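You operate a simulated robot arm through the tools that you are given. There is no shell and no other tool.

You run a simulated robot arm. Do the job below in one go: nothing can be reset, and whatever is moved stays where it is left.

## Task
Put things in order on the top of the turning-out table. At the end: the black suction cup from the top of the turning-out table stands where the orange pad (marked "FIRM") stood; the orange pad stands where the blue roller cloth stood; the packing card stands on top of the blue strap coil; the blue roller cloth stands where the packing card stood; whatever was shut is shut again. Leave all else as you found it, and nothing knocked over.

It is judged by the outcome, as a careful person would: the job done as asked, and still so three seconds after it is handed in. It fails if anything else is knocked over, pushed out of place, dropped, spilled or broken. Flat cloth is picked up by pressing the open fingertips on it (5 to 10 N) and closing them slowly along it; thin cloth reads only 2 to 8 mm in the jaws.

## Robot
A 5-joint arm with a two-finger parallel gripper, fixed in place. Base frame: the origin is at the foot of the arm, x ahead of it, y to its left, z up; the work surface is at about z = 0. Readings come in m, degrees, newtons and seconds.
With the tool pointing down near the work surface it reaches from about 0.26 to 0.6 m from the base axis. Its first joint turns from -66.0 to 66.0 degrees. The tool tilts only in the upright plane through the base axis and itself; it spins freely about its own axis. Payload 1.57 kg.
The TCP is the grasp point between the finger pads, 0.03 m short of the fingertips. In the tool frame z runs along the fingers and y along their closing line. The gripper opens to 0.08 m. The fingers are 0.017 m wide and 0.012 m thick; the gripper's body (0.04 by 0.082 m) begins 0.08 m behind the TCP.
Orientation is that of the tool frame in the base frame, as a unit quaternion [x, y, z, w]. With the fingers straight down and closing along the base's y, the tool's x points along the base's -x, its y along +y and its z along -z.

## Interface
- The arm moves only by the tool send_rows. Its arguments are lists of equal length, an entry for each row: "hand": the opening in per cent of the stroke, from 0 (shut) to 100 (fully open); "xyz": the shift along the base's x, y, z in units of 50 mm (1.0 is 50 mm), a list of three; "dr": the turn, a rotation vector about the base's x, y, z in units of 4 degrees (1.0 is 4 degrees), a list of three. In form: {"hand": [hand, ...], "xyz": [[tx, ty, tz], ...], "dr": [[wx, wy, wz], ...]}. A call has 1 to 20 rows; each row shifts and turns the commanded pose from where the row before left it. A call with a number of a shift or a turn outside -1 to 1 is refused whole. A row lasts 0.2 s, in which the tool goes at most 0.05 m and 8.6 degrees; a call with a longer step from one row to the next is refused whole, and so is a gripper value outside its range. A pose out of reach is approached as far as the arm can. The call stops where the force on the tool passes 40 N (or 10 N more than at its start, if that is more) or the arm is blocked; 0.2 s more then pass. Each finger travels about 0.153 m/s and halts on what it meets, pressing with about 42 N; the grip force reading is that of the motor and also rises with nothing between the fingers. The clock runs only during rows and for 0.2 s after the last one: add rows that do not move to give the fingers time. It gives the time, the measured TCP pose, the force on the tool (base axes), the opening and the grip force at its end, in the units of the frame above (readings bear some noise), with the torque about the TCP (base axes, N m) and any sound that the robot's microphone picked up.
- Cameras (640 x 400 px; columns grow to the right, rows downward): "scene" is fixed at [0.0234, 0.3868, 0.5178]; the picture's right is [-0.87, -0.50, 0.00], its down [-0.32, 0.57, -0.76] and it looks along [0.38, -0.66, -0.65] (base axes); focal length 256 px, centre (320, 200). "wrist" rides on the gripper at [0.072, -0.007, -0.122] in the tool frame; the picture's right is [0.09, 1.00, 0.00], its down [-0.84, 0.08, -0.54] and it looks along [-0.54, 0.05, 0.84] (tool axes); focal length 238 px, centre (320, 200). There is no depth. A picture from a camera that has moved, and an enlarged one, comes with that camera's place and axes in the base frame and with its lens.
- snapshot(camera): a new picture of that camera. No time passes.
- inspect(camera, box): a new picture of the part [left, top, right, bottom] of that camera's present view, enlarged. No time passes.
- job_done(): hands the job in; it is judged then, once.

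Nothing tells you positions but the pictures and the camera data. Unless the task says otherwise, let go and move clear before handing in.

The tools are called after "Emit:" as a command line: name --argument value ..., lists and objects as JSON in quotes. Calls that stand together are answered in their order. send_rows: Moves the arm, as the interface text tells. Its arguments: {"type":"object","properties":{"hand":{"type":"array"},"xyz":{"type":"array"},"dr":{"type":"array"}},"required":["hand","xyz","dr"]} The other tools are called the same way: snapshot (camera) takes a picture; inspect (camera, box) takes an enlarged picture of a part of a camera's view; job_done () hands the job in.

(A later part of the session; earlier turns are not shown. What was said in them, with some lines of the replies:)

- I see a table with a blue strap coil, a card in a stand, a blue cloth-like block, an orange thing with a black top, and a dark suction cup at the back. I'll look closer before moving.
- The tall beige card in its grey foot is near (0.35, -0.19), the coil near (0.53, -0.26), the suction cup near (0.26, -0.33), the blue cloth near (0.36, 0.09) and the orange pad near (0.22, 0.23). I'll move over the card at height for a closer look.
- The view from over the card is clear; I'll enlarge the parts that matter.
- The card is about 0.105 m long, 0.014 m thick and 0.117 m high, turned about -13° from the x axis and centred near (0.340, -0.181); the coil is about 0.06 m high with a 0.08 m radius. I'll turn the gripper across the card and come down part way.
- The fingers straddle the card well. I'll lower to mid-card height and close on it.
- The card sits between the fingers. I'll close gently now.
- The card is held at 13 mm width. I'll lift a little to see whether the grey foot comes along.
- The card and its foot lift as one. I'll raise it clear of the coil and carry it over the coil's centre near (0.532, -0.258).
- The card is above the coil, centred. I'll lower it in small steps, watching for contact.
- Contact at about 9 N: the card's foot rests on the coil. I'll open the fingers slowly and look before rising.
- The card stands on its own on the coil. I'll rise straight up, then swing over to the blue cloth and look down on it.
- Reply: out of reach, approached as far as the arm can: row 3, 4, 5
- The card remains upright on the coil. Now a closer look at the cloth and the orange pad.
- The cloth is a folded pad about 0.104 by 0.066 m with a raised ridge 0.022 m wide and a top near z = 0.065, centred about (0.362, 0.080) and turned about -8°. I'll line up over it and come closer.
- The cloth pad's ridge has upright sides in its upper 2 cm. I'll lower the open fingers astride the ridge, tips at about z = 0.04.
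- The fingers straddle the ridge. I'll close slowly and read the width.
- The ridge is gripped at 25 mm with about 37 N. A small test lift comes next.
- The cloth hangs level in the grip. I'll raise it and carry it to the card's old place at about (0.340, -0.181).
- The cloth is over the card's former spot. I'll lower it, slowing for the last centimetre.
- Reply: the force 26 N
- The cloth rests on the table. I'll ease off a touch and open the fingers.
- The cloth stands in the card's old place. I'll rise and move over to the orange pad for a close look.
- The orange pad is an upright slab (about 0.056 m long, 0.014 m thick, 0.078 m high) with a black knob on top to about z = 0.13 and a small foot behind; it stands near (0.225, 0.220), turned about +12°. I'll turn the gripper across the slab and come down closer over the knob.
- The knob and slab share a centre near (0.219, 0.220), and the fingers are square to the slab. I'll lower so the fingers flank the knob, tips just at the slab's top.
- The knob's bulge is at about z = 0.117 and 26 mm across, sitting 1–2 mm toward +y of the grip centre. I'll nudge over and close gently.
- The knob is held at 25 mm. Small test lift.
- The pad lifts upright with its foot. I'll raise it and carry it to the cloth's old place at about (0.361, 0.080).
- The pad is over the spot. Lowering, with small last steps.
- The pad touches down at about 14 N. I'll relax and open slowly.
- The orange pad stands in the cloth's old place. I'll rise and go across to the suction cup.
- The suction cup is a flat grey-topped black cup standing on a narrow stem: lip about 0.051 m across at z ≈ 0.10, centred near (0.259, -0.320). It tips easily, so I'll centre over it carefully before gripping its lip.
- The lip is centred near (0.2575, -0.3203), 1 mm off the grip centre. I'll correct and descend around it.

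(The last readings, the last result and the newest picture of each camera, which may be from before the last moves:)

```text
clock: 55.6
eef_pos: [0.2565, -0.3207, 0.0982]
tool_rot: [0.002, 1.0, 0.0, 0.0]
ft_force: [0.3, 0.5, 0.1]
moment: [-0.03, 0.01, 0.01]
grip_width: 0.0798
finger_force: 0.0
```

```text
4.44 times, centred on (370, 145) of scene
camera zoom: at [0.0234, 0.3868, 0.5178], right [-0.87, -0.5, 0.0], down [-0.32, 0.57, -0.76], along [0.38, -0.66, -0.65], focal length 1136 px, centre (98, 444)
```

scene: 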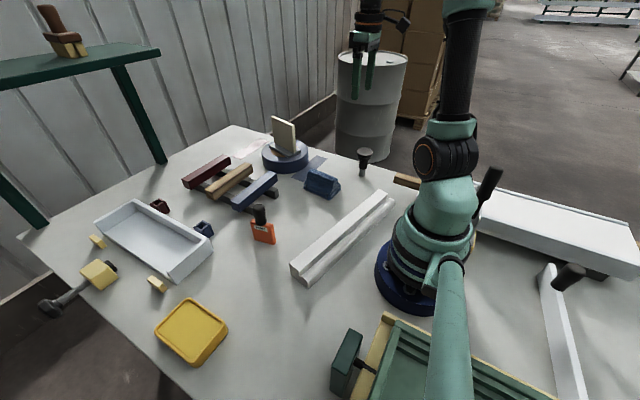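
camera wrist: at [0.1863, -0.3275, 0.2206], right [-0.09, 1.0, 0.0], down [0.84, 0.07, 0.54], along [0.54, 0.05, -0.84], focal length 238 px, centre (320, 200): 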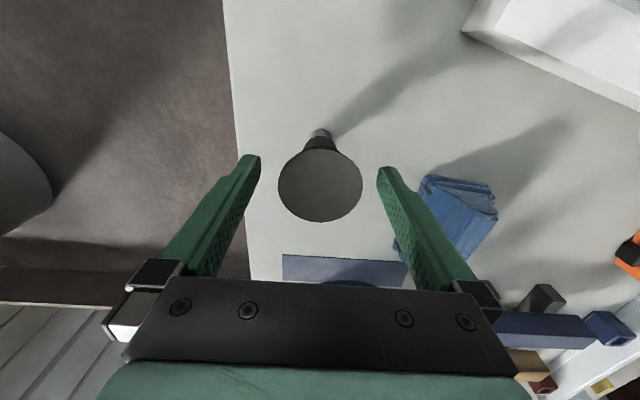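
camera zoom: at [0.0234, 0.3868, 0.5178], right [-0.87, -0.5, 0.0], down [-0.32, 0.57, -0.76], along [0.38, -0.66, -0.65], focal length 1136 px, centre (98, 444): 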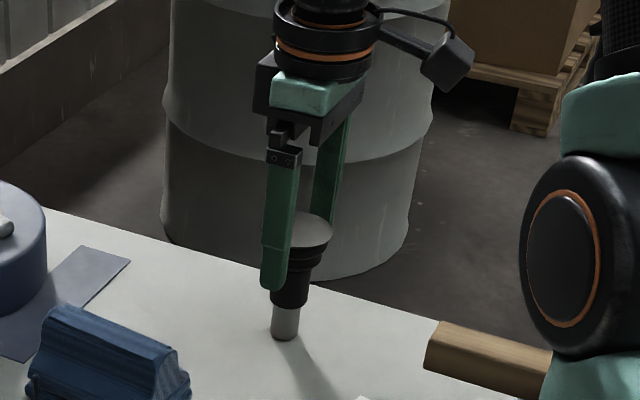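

The lip is centred between the fingers. Closing slowly.

Emit:
send_rows --hand '[90, 82, 76, 71, 67, 64, 61, 58, 58]' --xyz '[[0, 0, 0], [0, 0, 0], [0, 0, 0], [0, 0, 0], [0, 0, 0], [0, 0, 0], [0, 0, 0], [0, 0, 0], [0, 0, 0]]' --dr '[[0, 0, 0], [0, 0, 0], [0, 0, 0], [0, 0, 0], [0, 0, 0], [0, 0, 0], [0, 0, 0], [0, 0, 0], [0, 0, 0]]'

Emit:
snapshot --camera "wrist"

Emit:
inspect --camera "scene" --box '[320, 100, 420, 190]'

```text
clock: 57.6
eef_pos: [0.258, -0.3208, 0.0992]
tool_rot: [0.002, 1.0, 0.0, 0.0]
ft_force: [1.0, -1.2, 0.3]
moment: [-0.04, 0.01, 0.03]
grip_width: 0.0534
finger_force: 41.8
```

```text
taken
camera wrist: at [0.1863, -0.3275, 0.2209], right [-0.09, 1.0, 0.0], down [0.84, 0.07, 0.54], along [0.54, 0.05, -0.84], focal length 238 px, centre (320, 200)
```

wrist: 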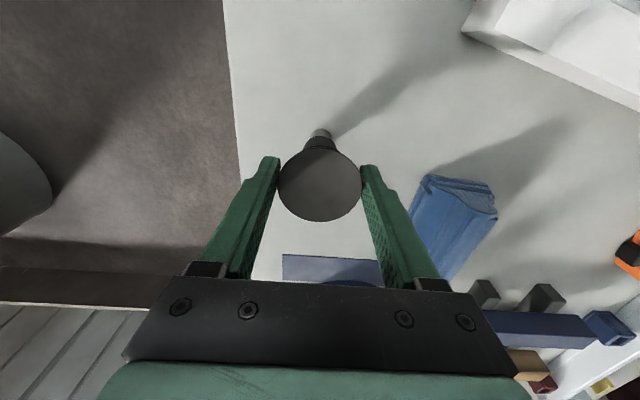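

```text
4.44 times, centred on (370, 145) of scene
camera zoom: at [0.0234, 0.3868, 0.5178], right [-0.87, -0.5, 0.0], down [-0.32, 0.57, -0.76], along [0.38, -0.66, -0.65], focal length 1136 px, centre (98, 444)
```

zoom: 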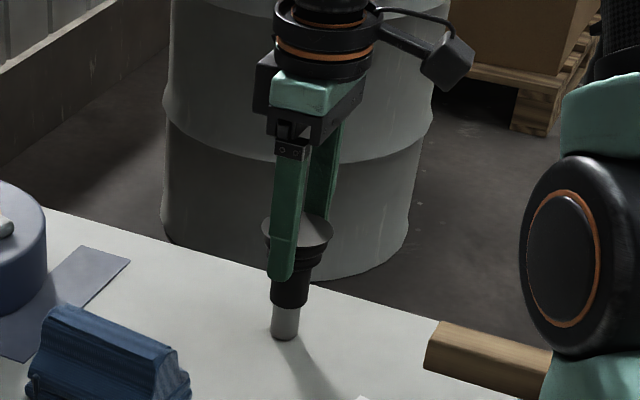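

The lip is gripped at 53 mm, and the cup is still upright. I'll test-lift by a centimetre.

Emit:
send_rows --hand '[56, 55, 55, 55]' --xyz '[[0, 0, 0.05], [0, 0, 0.1], [0, 0, 0.15], [0, 0, 0]]' --dr '[[0, 0, 0], [0, 0, 0], [0, 0, 0], [0, 0, 0]]'

Emit:
inspect --camera "wrist" --box '[220, 100, 420, 260]'

Emit:
inspect --camera "scene" --box '[320, 100, 420, 190]'

```text
clock: 58.6
eef_pos: [0.2589, -0.3223, 0.1132]
tool_rot: [0.002, 1.0, 0.0, 0.0]
ft_force: [0.4, -0.8, -1.8]
moment: [0.03, 0.0, -0.01]
grip_width: 0.0535
finger_force: 42.4
```

```text
2.50 times, centred on (320, 180) of wrist
camera zoom: at [0.187, -0.3287, 0.2353], right [-0.09, 1.0, 0.0], down [0.84, 0.07, 0.54], along [0.54, 0.05, -0.84], focal length 596 px, centre (320, 250)
```

zoom: 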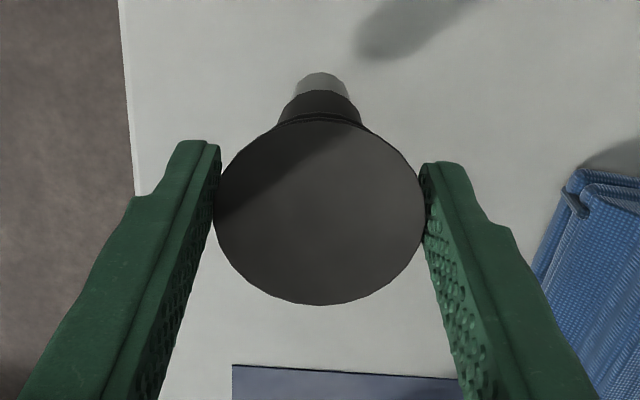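

```text
4.44 times, centred on (370, 145) of scene
camera zoom: at [0.0234, 0.3868, 0.5178], right [-0.87, -0.5, 0.0], down [-0.32, 0.57, -0.76], along [0.38, -0.66, -0.65], focal length 1136 px, centre (98, 444)
```

zoom: 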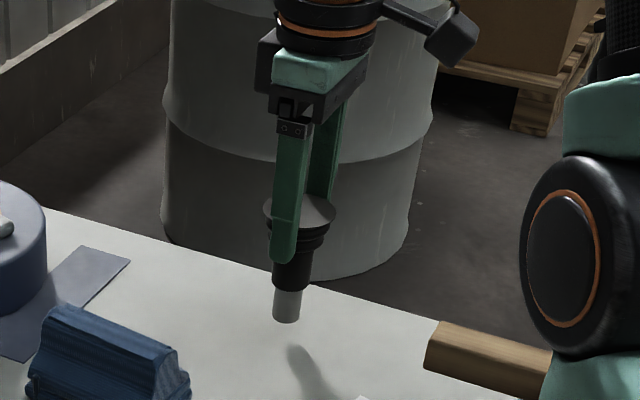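

The cup hangs straight and secure. I'll raise it well above everything (stem above z = 0.15) and carry it round in an arc toward the orange pad's old place at about (0.219, 0.220).

Emit:
send_rows --hand '[55, 55, 55, 55, 55, 55, 55, 55, 55, 55, 55, 55, 55, 55]' --xyz '[[0, 0, 0.35], [0, 0, 0.5], [0, 0, 0.55], [0, 0, 0.55], [0, 0, 0.5], [0, 0, 0.3], [0.1, 0.4, 0], [0.19, 0.6, 0], [0.19, 0.6, 0], [0.19, 0.6, 0], [0.19, 0.6, 0], [0.19, 0.6, 0], [0.19, 0.6, 0], [0, 0, 0]]' --dr '[[0, 0, 0], [0, 0, 0], [0, 0, 0], [0, 0, 0], [0, 0, 0], [0, 0, 0], [0, 0, 0], [0, 0, 0], [0, 0, 0], [0, 0, 0], [0, 0, 0], [0, 0, 0], [0, 0, 0], [0, 0, 0]]'

Emit:
snapshot --camera "wrist"

Emit:
snapshot --camera "scene"

```text
clock: 61.6
eef_pos: [0.3203, -0.1205, 0.2516]
tool_rot: [0.002, 1.0, 0.0, 0.0]
ft_force: [0.1, 0.0, -0.8]
moment: [0.01, 0.0, -0.02]
grip_width: 0.0534
finger_force: 42.4
```

```text
taken
camera wrist: at [0.2494, -0.1278, 0.3719], right [-0.09, 1.0, 0.0], down [0.84, 0.07, 0.54], along [0.54, 0.05, -0.84], focal length 238 px, centre (320, 200)
```

wrist: 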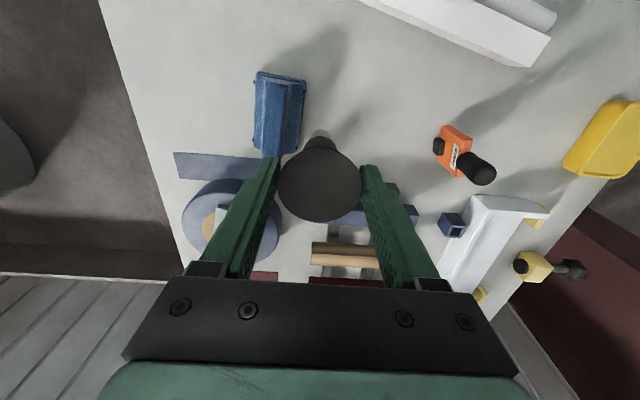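

```text
taken
```

scene: 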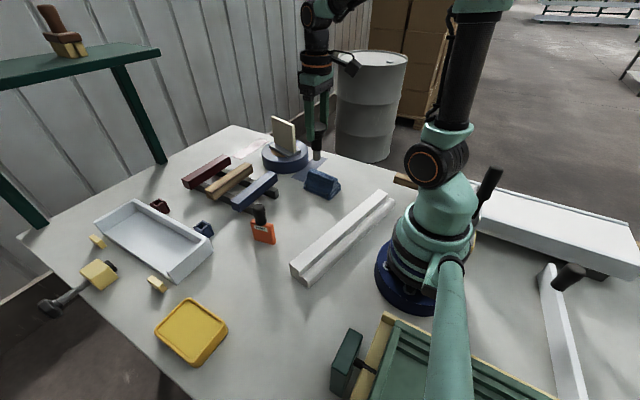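

The cup is still straight. Continuing to the target.

Emit:
send_rows --hand '[55, 55, 55, 55, 55, 55, 55, 55, 55, 55, 55, 55, 55, 55]' --xyz '[[0, 0.5, 0], [-0.03, 0.6, 0], [-0.03, 0.6, 0], [-0.05, 0.6, 0], [-0.05, 0.6, 0], [-0.05, 0.6, 0], [-0.25, 0.5, 0], [-0.3, 0.52, 0], [-0.3, 0.52, 0], [-0.3, 0.52, 0], [-0.3, 0.52, 0], [-0.25, 0.5, 0], [-0.11, 0.22, 0], [0, 0, 0]]' --dr '[[0, 0, 0], [0, 0, 0], [0, 0, 0], [0, 0, 0], [0, 0, 0], [0, 0, 0], [0, 0, 0], [0, 0, 0], [0, 0, 0], [0, 0, 0], [0, 0, 0], [0, 0, 0], [0, 0, 0], [0, 0, 0]]'

Emit:
snapshot --camera "wrist"

Emit:
snapshot --camera "scene"

```text
clock: 64.6
eef_pos: [0.2214, 0.219, 0.2507]
tool_rot: [0.003, 1.0, 0.0, 0.0]
ft_force: [-0.3, -0.4, -0.4]
moment: [0.02, 0.02, -0.01]
grip_width: 0.0534
finger_force: 41.9
```

```text
taken
camera wrist: at [0.1501, 0.2125, 0.3722], right [-0.09, 1.0, 0.0], down [0.84, 0.07, 0.54], along [0.54, 0.05, -0.84], focal length 238 px, centre (320, 200)
```

wrist: 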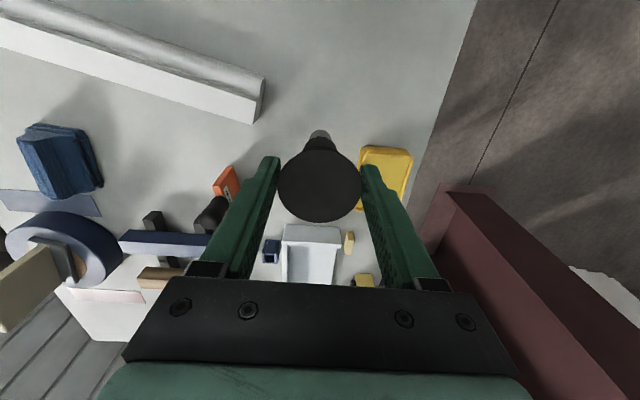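

```text
taken
```

scene: 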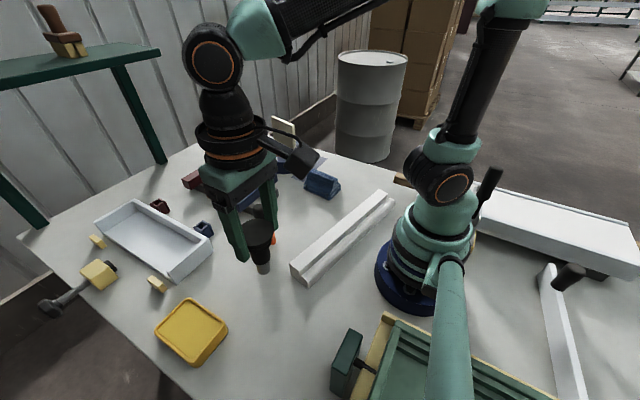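

The cup is above the target spot. Lowering now, with slow final steps.

Emit:
send_rows --hand '[55, 55, 55, 55, 55, 55, 55, 55]' --xyz '[[-0.02, 0.01, -0.3], [-0.02, 0.01, -0.5], [0, 0, -0.5], [0, 0, -0.5], [0, 0, -0.5], [0, 0, -0.35], [0, 0, -0.15], [0, 0, 0]]' --dr '[[0, 0, 0], [0, 0, 0], [0, 0, 0], [0, 0, 0], [0, 0, 0], [0, 0, 0], [0, 0, 0], [0, 0, 0]]'

Emit:
inspect --camera "scene" --box '[210, 230, 330, 340]'

Emit:
snapshot --camera "wrist"

```text
clock: 66.4
eef_pos: [0.2186, 0.2204, 0.1125]
tool_rot: [0.001, 1.0, -0.001, 0.0]
ft_force: [-0.2, 0.0, -1.0]
moment: [0.0, 0.01, 0.04]
grip_width: 0.0531
finger_force: 41.6
```

```text
3.64 times, centred on (270, 285) of scene
camera zoom: at [0.0234, 0.3868, 0.5178], right [-0.87, -0.5, 0.0], down [-0.32, 0.57, -0.76], along [0.38, -0.66, -0.65], focal length 929 px, centre (502, -109)
```

zoom: 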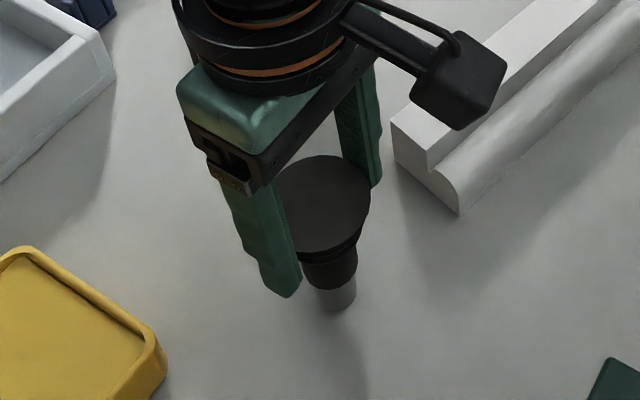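

```text
taken
camera wrist: at [0.1471, 0.2135, 0.2344], right [-0.09, 1.0, 0.0], down [0.84, 0.07, 0.54], along [0.54, 0.05, -0.84], focal length 238 px, centre (320, 200)
```

wrist: 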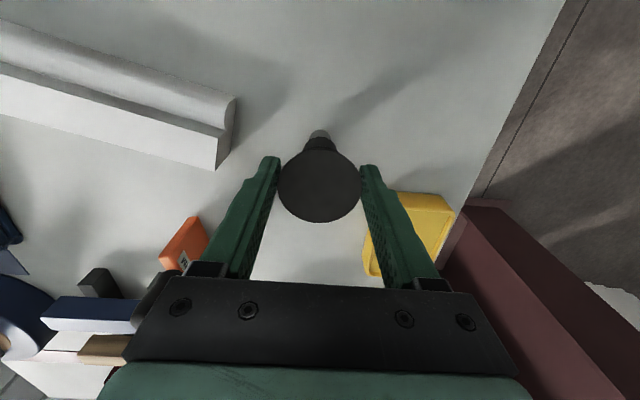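

Emit:
send_rows --hand '[55, 55, 55, 55]' --xyz '[[0, 0, -0.1], [0, 0, -0.08], [0, 0, -0.04], [0, 0, 0]]' --dr '[[0, 0, 0], [0, 0, 0], [0, 0, 0], [0, 0, 0]]'

```text
clock: 67.4
eef_pos: [0.2184, 0.2202, 0.1009]
tool_rot: [0.003, 1.0, 0.0, 0.0]
ft_force: [0.8, -0.5, -0.9]
moment: [0.02, -0.02, 0.0]
grip_width: 0.0534
finger_force: 41.7
```

Emit:
send_rows --hand '[55, 55, 55]' --xyz '[[0, 0, -0.03], [0, 0, 0], [0, 0, 0]]' --dr '[[0, 0, 0], [0, 0, 0], [0, 0, 0]]'

```text
clock: 68.2
eef_pos: [0.2163, 0.2202, 0.0997]
tool_rot: [0.002, 1.0, 0.0, 0.001]
ft_force: [0.5, 0.0, -0.7]
moment: [0.04, 0.01, -0.02]
grip_width: 0.053
finger_force: 41.7
```

Emit:
send_rows --hand '[55, 55, 55]' --xyz '[[0, 0, -0.02], [0, 0, 0], [0, 0, 0]]' --dr '[[0, 0, 0], [0, 0, 0], [0, 0, 0]]'

Emit:
inspect --camera "scene" --box '[230, 250, 320, 330]'

```text
clock: 69.0
eef_pos: [0.219, 0.221, 0.0978]
tool_rot: [0.003, 1.0, 0.001, 0.001]
ft_force: [-7.0, -4.3, 38.4]
moment: [-0.44, 0.52, 0.04]
grip_width: 0.053
finger_force: 42.4
```

```text
5.00 times, centred on (275, 290) of scene
camera zoom: at [0.0233, 0.3867, 0.5179], right [-0.87, -0.5, 0.0], down [-0.32, 0.57, -0.76], along [0.38, -0.66, -0.65], focal length 1278 px, centre (545, -250)
```

zoom: 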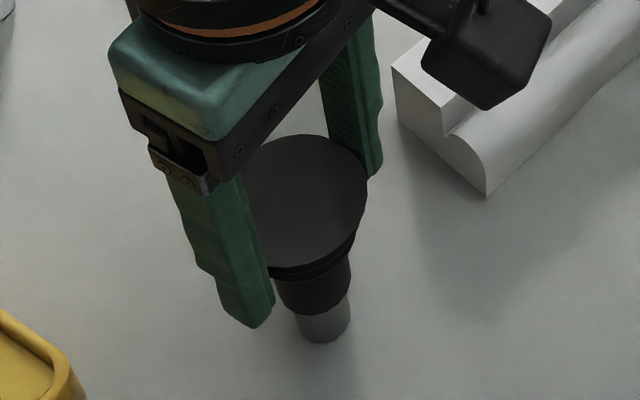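

Firm contact (38 N). I'll ease up slightly until the load is small before opening.

Emit:
send_rows --hand '[55, 55]' --xyz '[[0, 0, 0.012], [0, 0, 0]]' --dr '[[0, 0, 0], [0, 0, 0]]'

```text
clock: 69.6
eef_pos: [0.2188, 0.2204, 0.0987]
tool_rot: [0.002, 1.0, 0.0, 0.0]
ft_force: [2.3, 1.9, 16.1]
moment: [0.03, -0.27, -0.01]
grip_width: 0.0529
finger_force: 42.7
```

Emit:
send_rows --hand '[55, 55]' --xyz '[[0, 0, 0.005], [0, 0, 0]]' --dr '[[0, 0, 0], [0, 0, 0]]'

```text
clock: 70.2
eef_pos: [0.2172, 0.2197, 0.0981]
tool_rot: [0.002, 1.0, -0.001, -0.001]
ft_force: [1.4, 1.6, 3.9]
moment: [0.15, -0.18, -0.01]
grip_width: 0.0529
finger_force: 42.0
```

Load is now about 4 N. I'll open slowly.

Emit:
send_rows --hand '[62, 66, 68, 70, 73, 78, 85, 95, 100, 100]' --xyz '[[0, 0, 0], [0, 0, 0], [0, 0, 0], [0, 0, 0], [0, 0, 0], [0, 0, 0], [0, 0, 0], [0, 0, 0], [0, 0, 0], [0, 0, 0]]' --dr '[[0, 0, 0], [0, 0, 0], [0, 0, 0], [0, 0, 0], [0, 0, 0], [0, 0, 0], [0, 0, 0], [0, 0, 0], [0, 0, 0], [0, 0, 0]]'

Emit:
inspect --camera "scene" --box '[220, 240, 330, 330]'

Emit:
snapshot --camera "wrist"

```text
clock: 72.4
eef_pos: [0.2179, 0.2206, 0.0987]
tool_rot: [0.003, 1.0, 0.001, 0.001]
ft_force: [0.5, 0.6, -0.4]
moment: [-0.02, -0.03, 0.03]
grip_width: 0.0797
finger_force: 0.0
```

```text
4.44 times, centred on (275, 285) of scene
camera zoom: at [0.0234, 0.3868, 0.5178], right [-0.87, -0.5, 0.0], down [-0.32, 0.57, -0.76], along [0.38, -0.66, -0.65], focal length 1136 px, centre (520, -178)
```

zoom: 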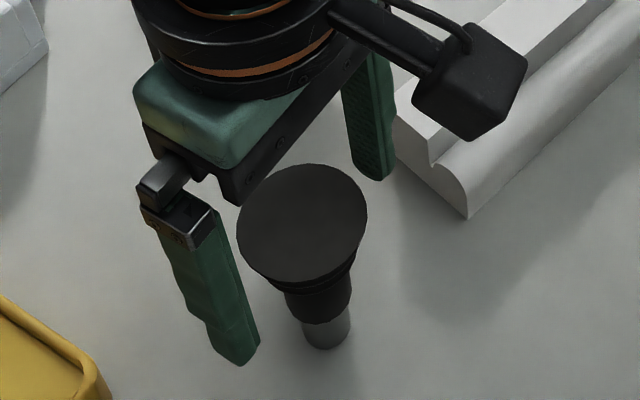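

```text
taken
camera wrist: at [0.1467, 0.2133, 0.2209], right [-0.09, 1.0, 0.0], down [0.84, 0.07, 0.54], along [0.54, 0.05, -0.84], focal length 238 px, centre (320, 200)
```

wrist: 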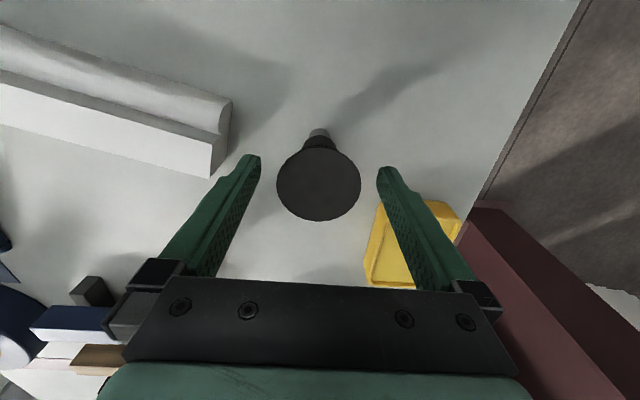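

The cup stands alone. I'll rise straight up and check the whole table.

Emit:
send_rows --hand '[100, 100, 100, 100, 100, 100, 100, 100]' --xyz '[[0, 0, 0.2], [0, 0, 0.5], [0, 0, 0.7], [0, 0, 0.8], [0, 0, 0.8], [0, 0, 0.8], [0, 0, 0.6], [0, 0, 0]]' --dr '[[0, 0, 0], [0, 0, 0], [0, 0, 0], [0, 0, 0], [0, 0, 0], [0, 0, 0], [0, 0, 0], [0, 0, 0]]'

Emit:
snapshot --camera "scene"

Emit:
snapshot --camera "wrist"

```text
clock: 74.2
eef_pos: [0.2177, 0.2191, 0.3181]
tool_rot: [0.002, 1.0, 0.0, -0.001]
ft_force: [-0.8, 0.0, -0.3]
moment: [-0.01, 0.0, -0.01]
grip_width: 0.0801
finger_force: 0.0
```

```text
taken
```

scene: 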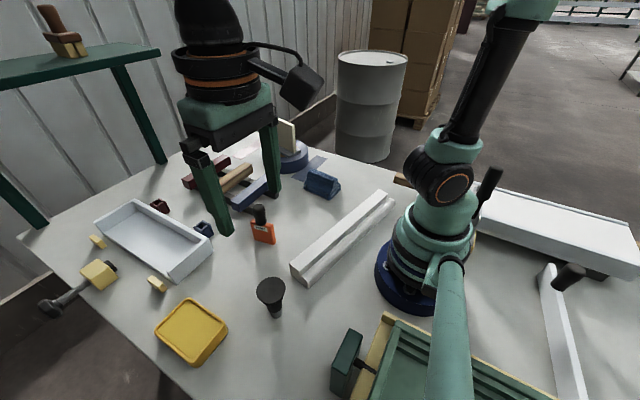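

```text
taken
camera wrist: at [0.146, 0.2122, 0.4404], right [-0.09, 1.0, 0.0], down [0.84, 0.07, 0.54], along [0.54, 0.05, -0.84], focal length 238 px, centre (320, 200)
```

wrist: 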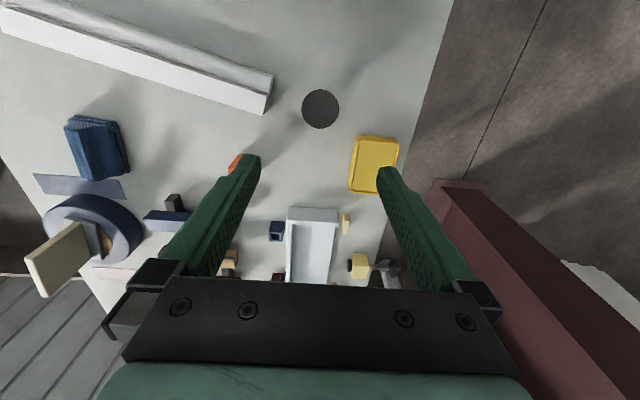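

All four pieces look in place. I'll move the arm back toward its starting pose and take final close-up checks.

Emit:
send_rows --hand '[100, 100, 100, 100, 100, 100]' --xyz '[[0.5, -0.45, 0.1], [0.55, -0.52, 0.1], [0.55, -0.52, 0.1], [0.55, -0.52, 0], [0.55, -0.52, 0], [0, 0, 0]]' --dr '[[0, 0, 0], [0, 0, 0], [0, 0, 0], [0, 0, 0], [0, 0, 0], [0, 0, 0]]'

Emit:
snapshot --camera "scene"

Emit:
inspect --camera "scene" --box '[220, 100, 380, 210]'

Emit:
inspect --camera "scene" --box '[220, 190, 330, 330]'

Emit:
snapshot --camera "wrist"

```text
clock: 75.6
eef_pos: [0.3547, 0.0924, 0.3326]
tool_rot: [0.001, 1.0, 0.001, 0.0]
ft_force: [0.3, -0.7, -0.6]
moment: [0.02, 0.04, -0.01]
grip_width: 0.08
finger_force: 0.0
```

```text
taken
```

scene: 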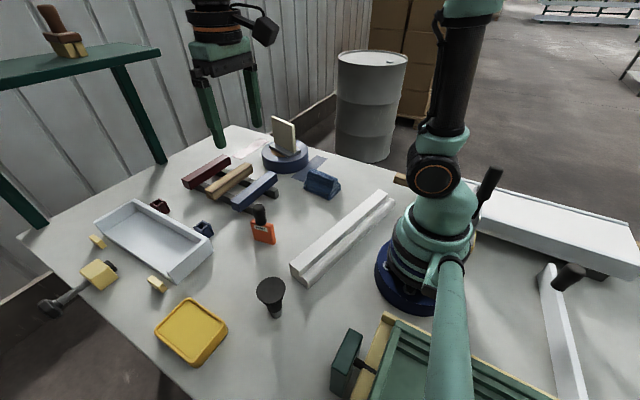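

```text
3.64 times, centred on (300, 155) of scene
camera zoom: at [0.0234, 0.3868, 0.5178], right [-0.87, -0.5, 0.0], down [-0.32, 0.57, -0.76], along [0.38, -0.66, -0.65], focal length 929 px, centre (393, 364)
```

zoom: 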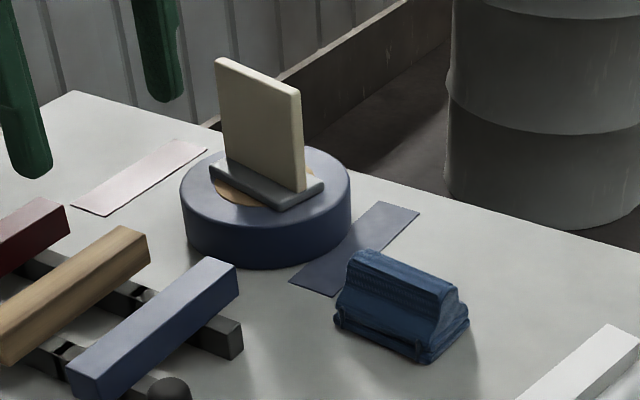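

```text
2.86 times, centred on (275, 260) of scene
camera zoom: at [0.0234, 0.3868, 0.5178], right [-0.87, -0.5, 0.0], down [-0.32, 0.57, -0.76], along [0.38, -0.66, -0.65], focal length 730 px, centre (449, 29)
```

zoom: 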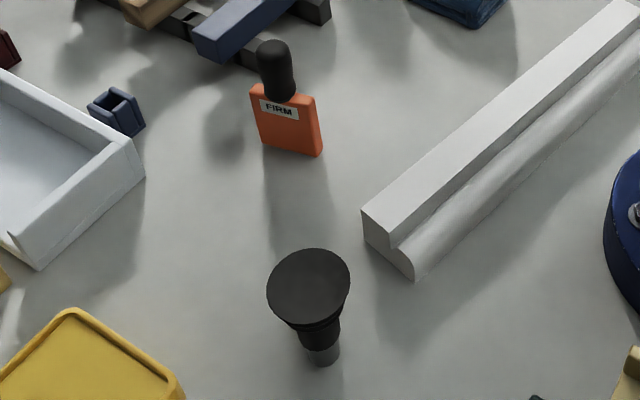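

```text
taken
camera wrist: at [0.2825, 0.0854, 0.4541], right [-0.09, 1.0, 0.0], down [0.84, 0.07, 0.54], along [0.54, 0.05, -0.84], focal length 238 px, centre (320, 200)
```

wrist: 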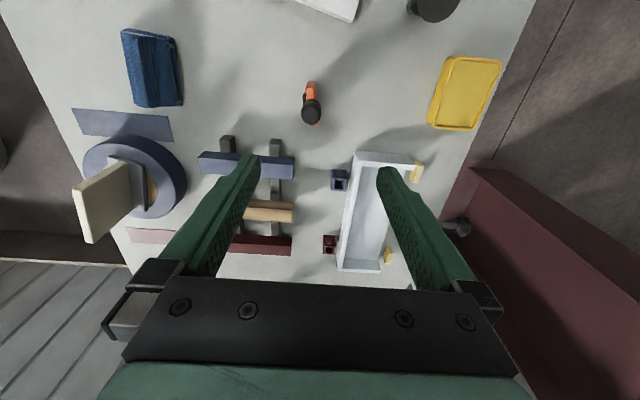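

All four pieces are in their asked places and standing. The card is on the coil, the cloth where the card was, the orange pad where the cloth was, and the suction cup where the pad was. The rest looks untouched and the arm is clear, so I'm handing in.

Emit:
job_done

```text
The job is handed in.
```

The job is handed in, and in the last pictures all four pieces were standing where you asked:

- **Packing card:** it stands on top of the blue strap coil, roughly centred. Its grey foot was lifted along with it.
- **Blue roller cloth:** it stands where the packing card stood.
- **Orange "FIRM" pad:** it stands upright where the blue roller cloth stood.
- **Black suction cup:** it stands upright on its stem where the orange pad stood.

I placed each piece from the camera pictures, so they should be within a few millimetres of the original spots.

Nothing had to be opened, so there was nothing to shut again. The other things on the table look as they did at the start, and nothing was knocked over. The gripper is open and the arm is back at its starting position.
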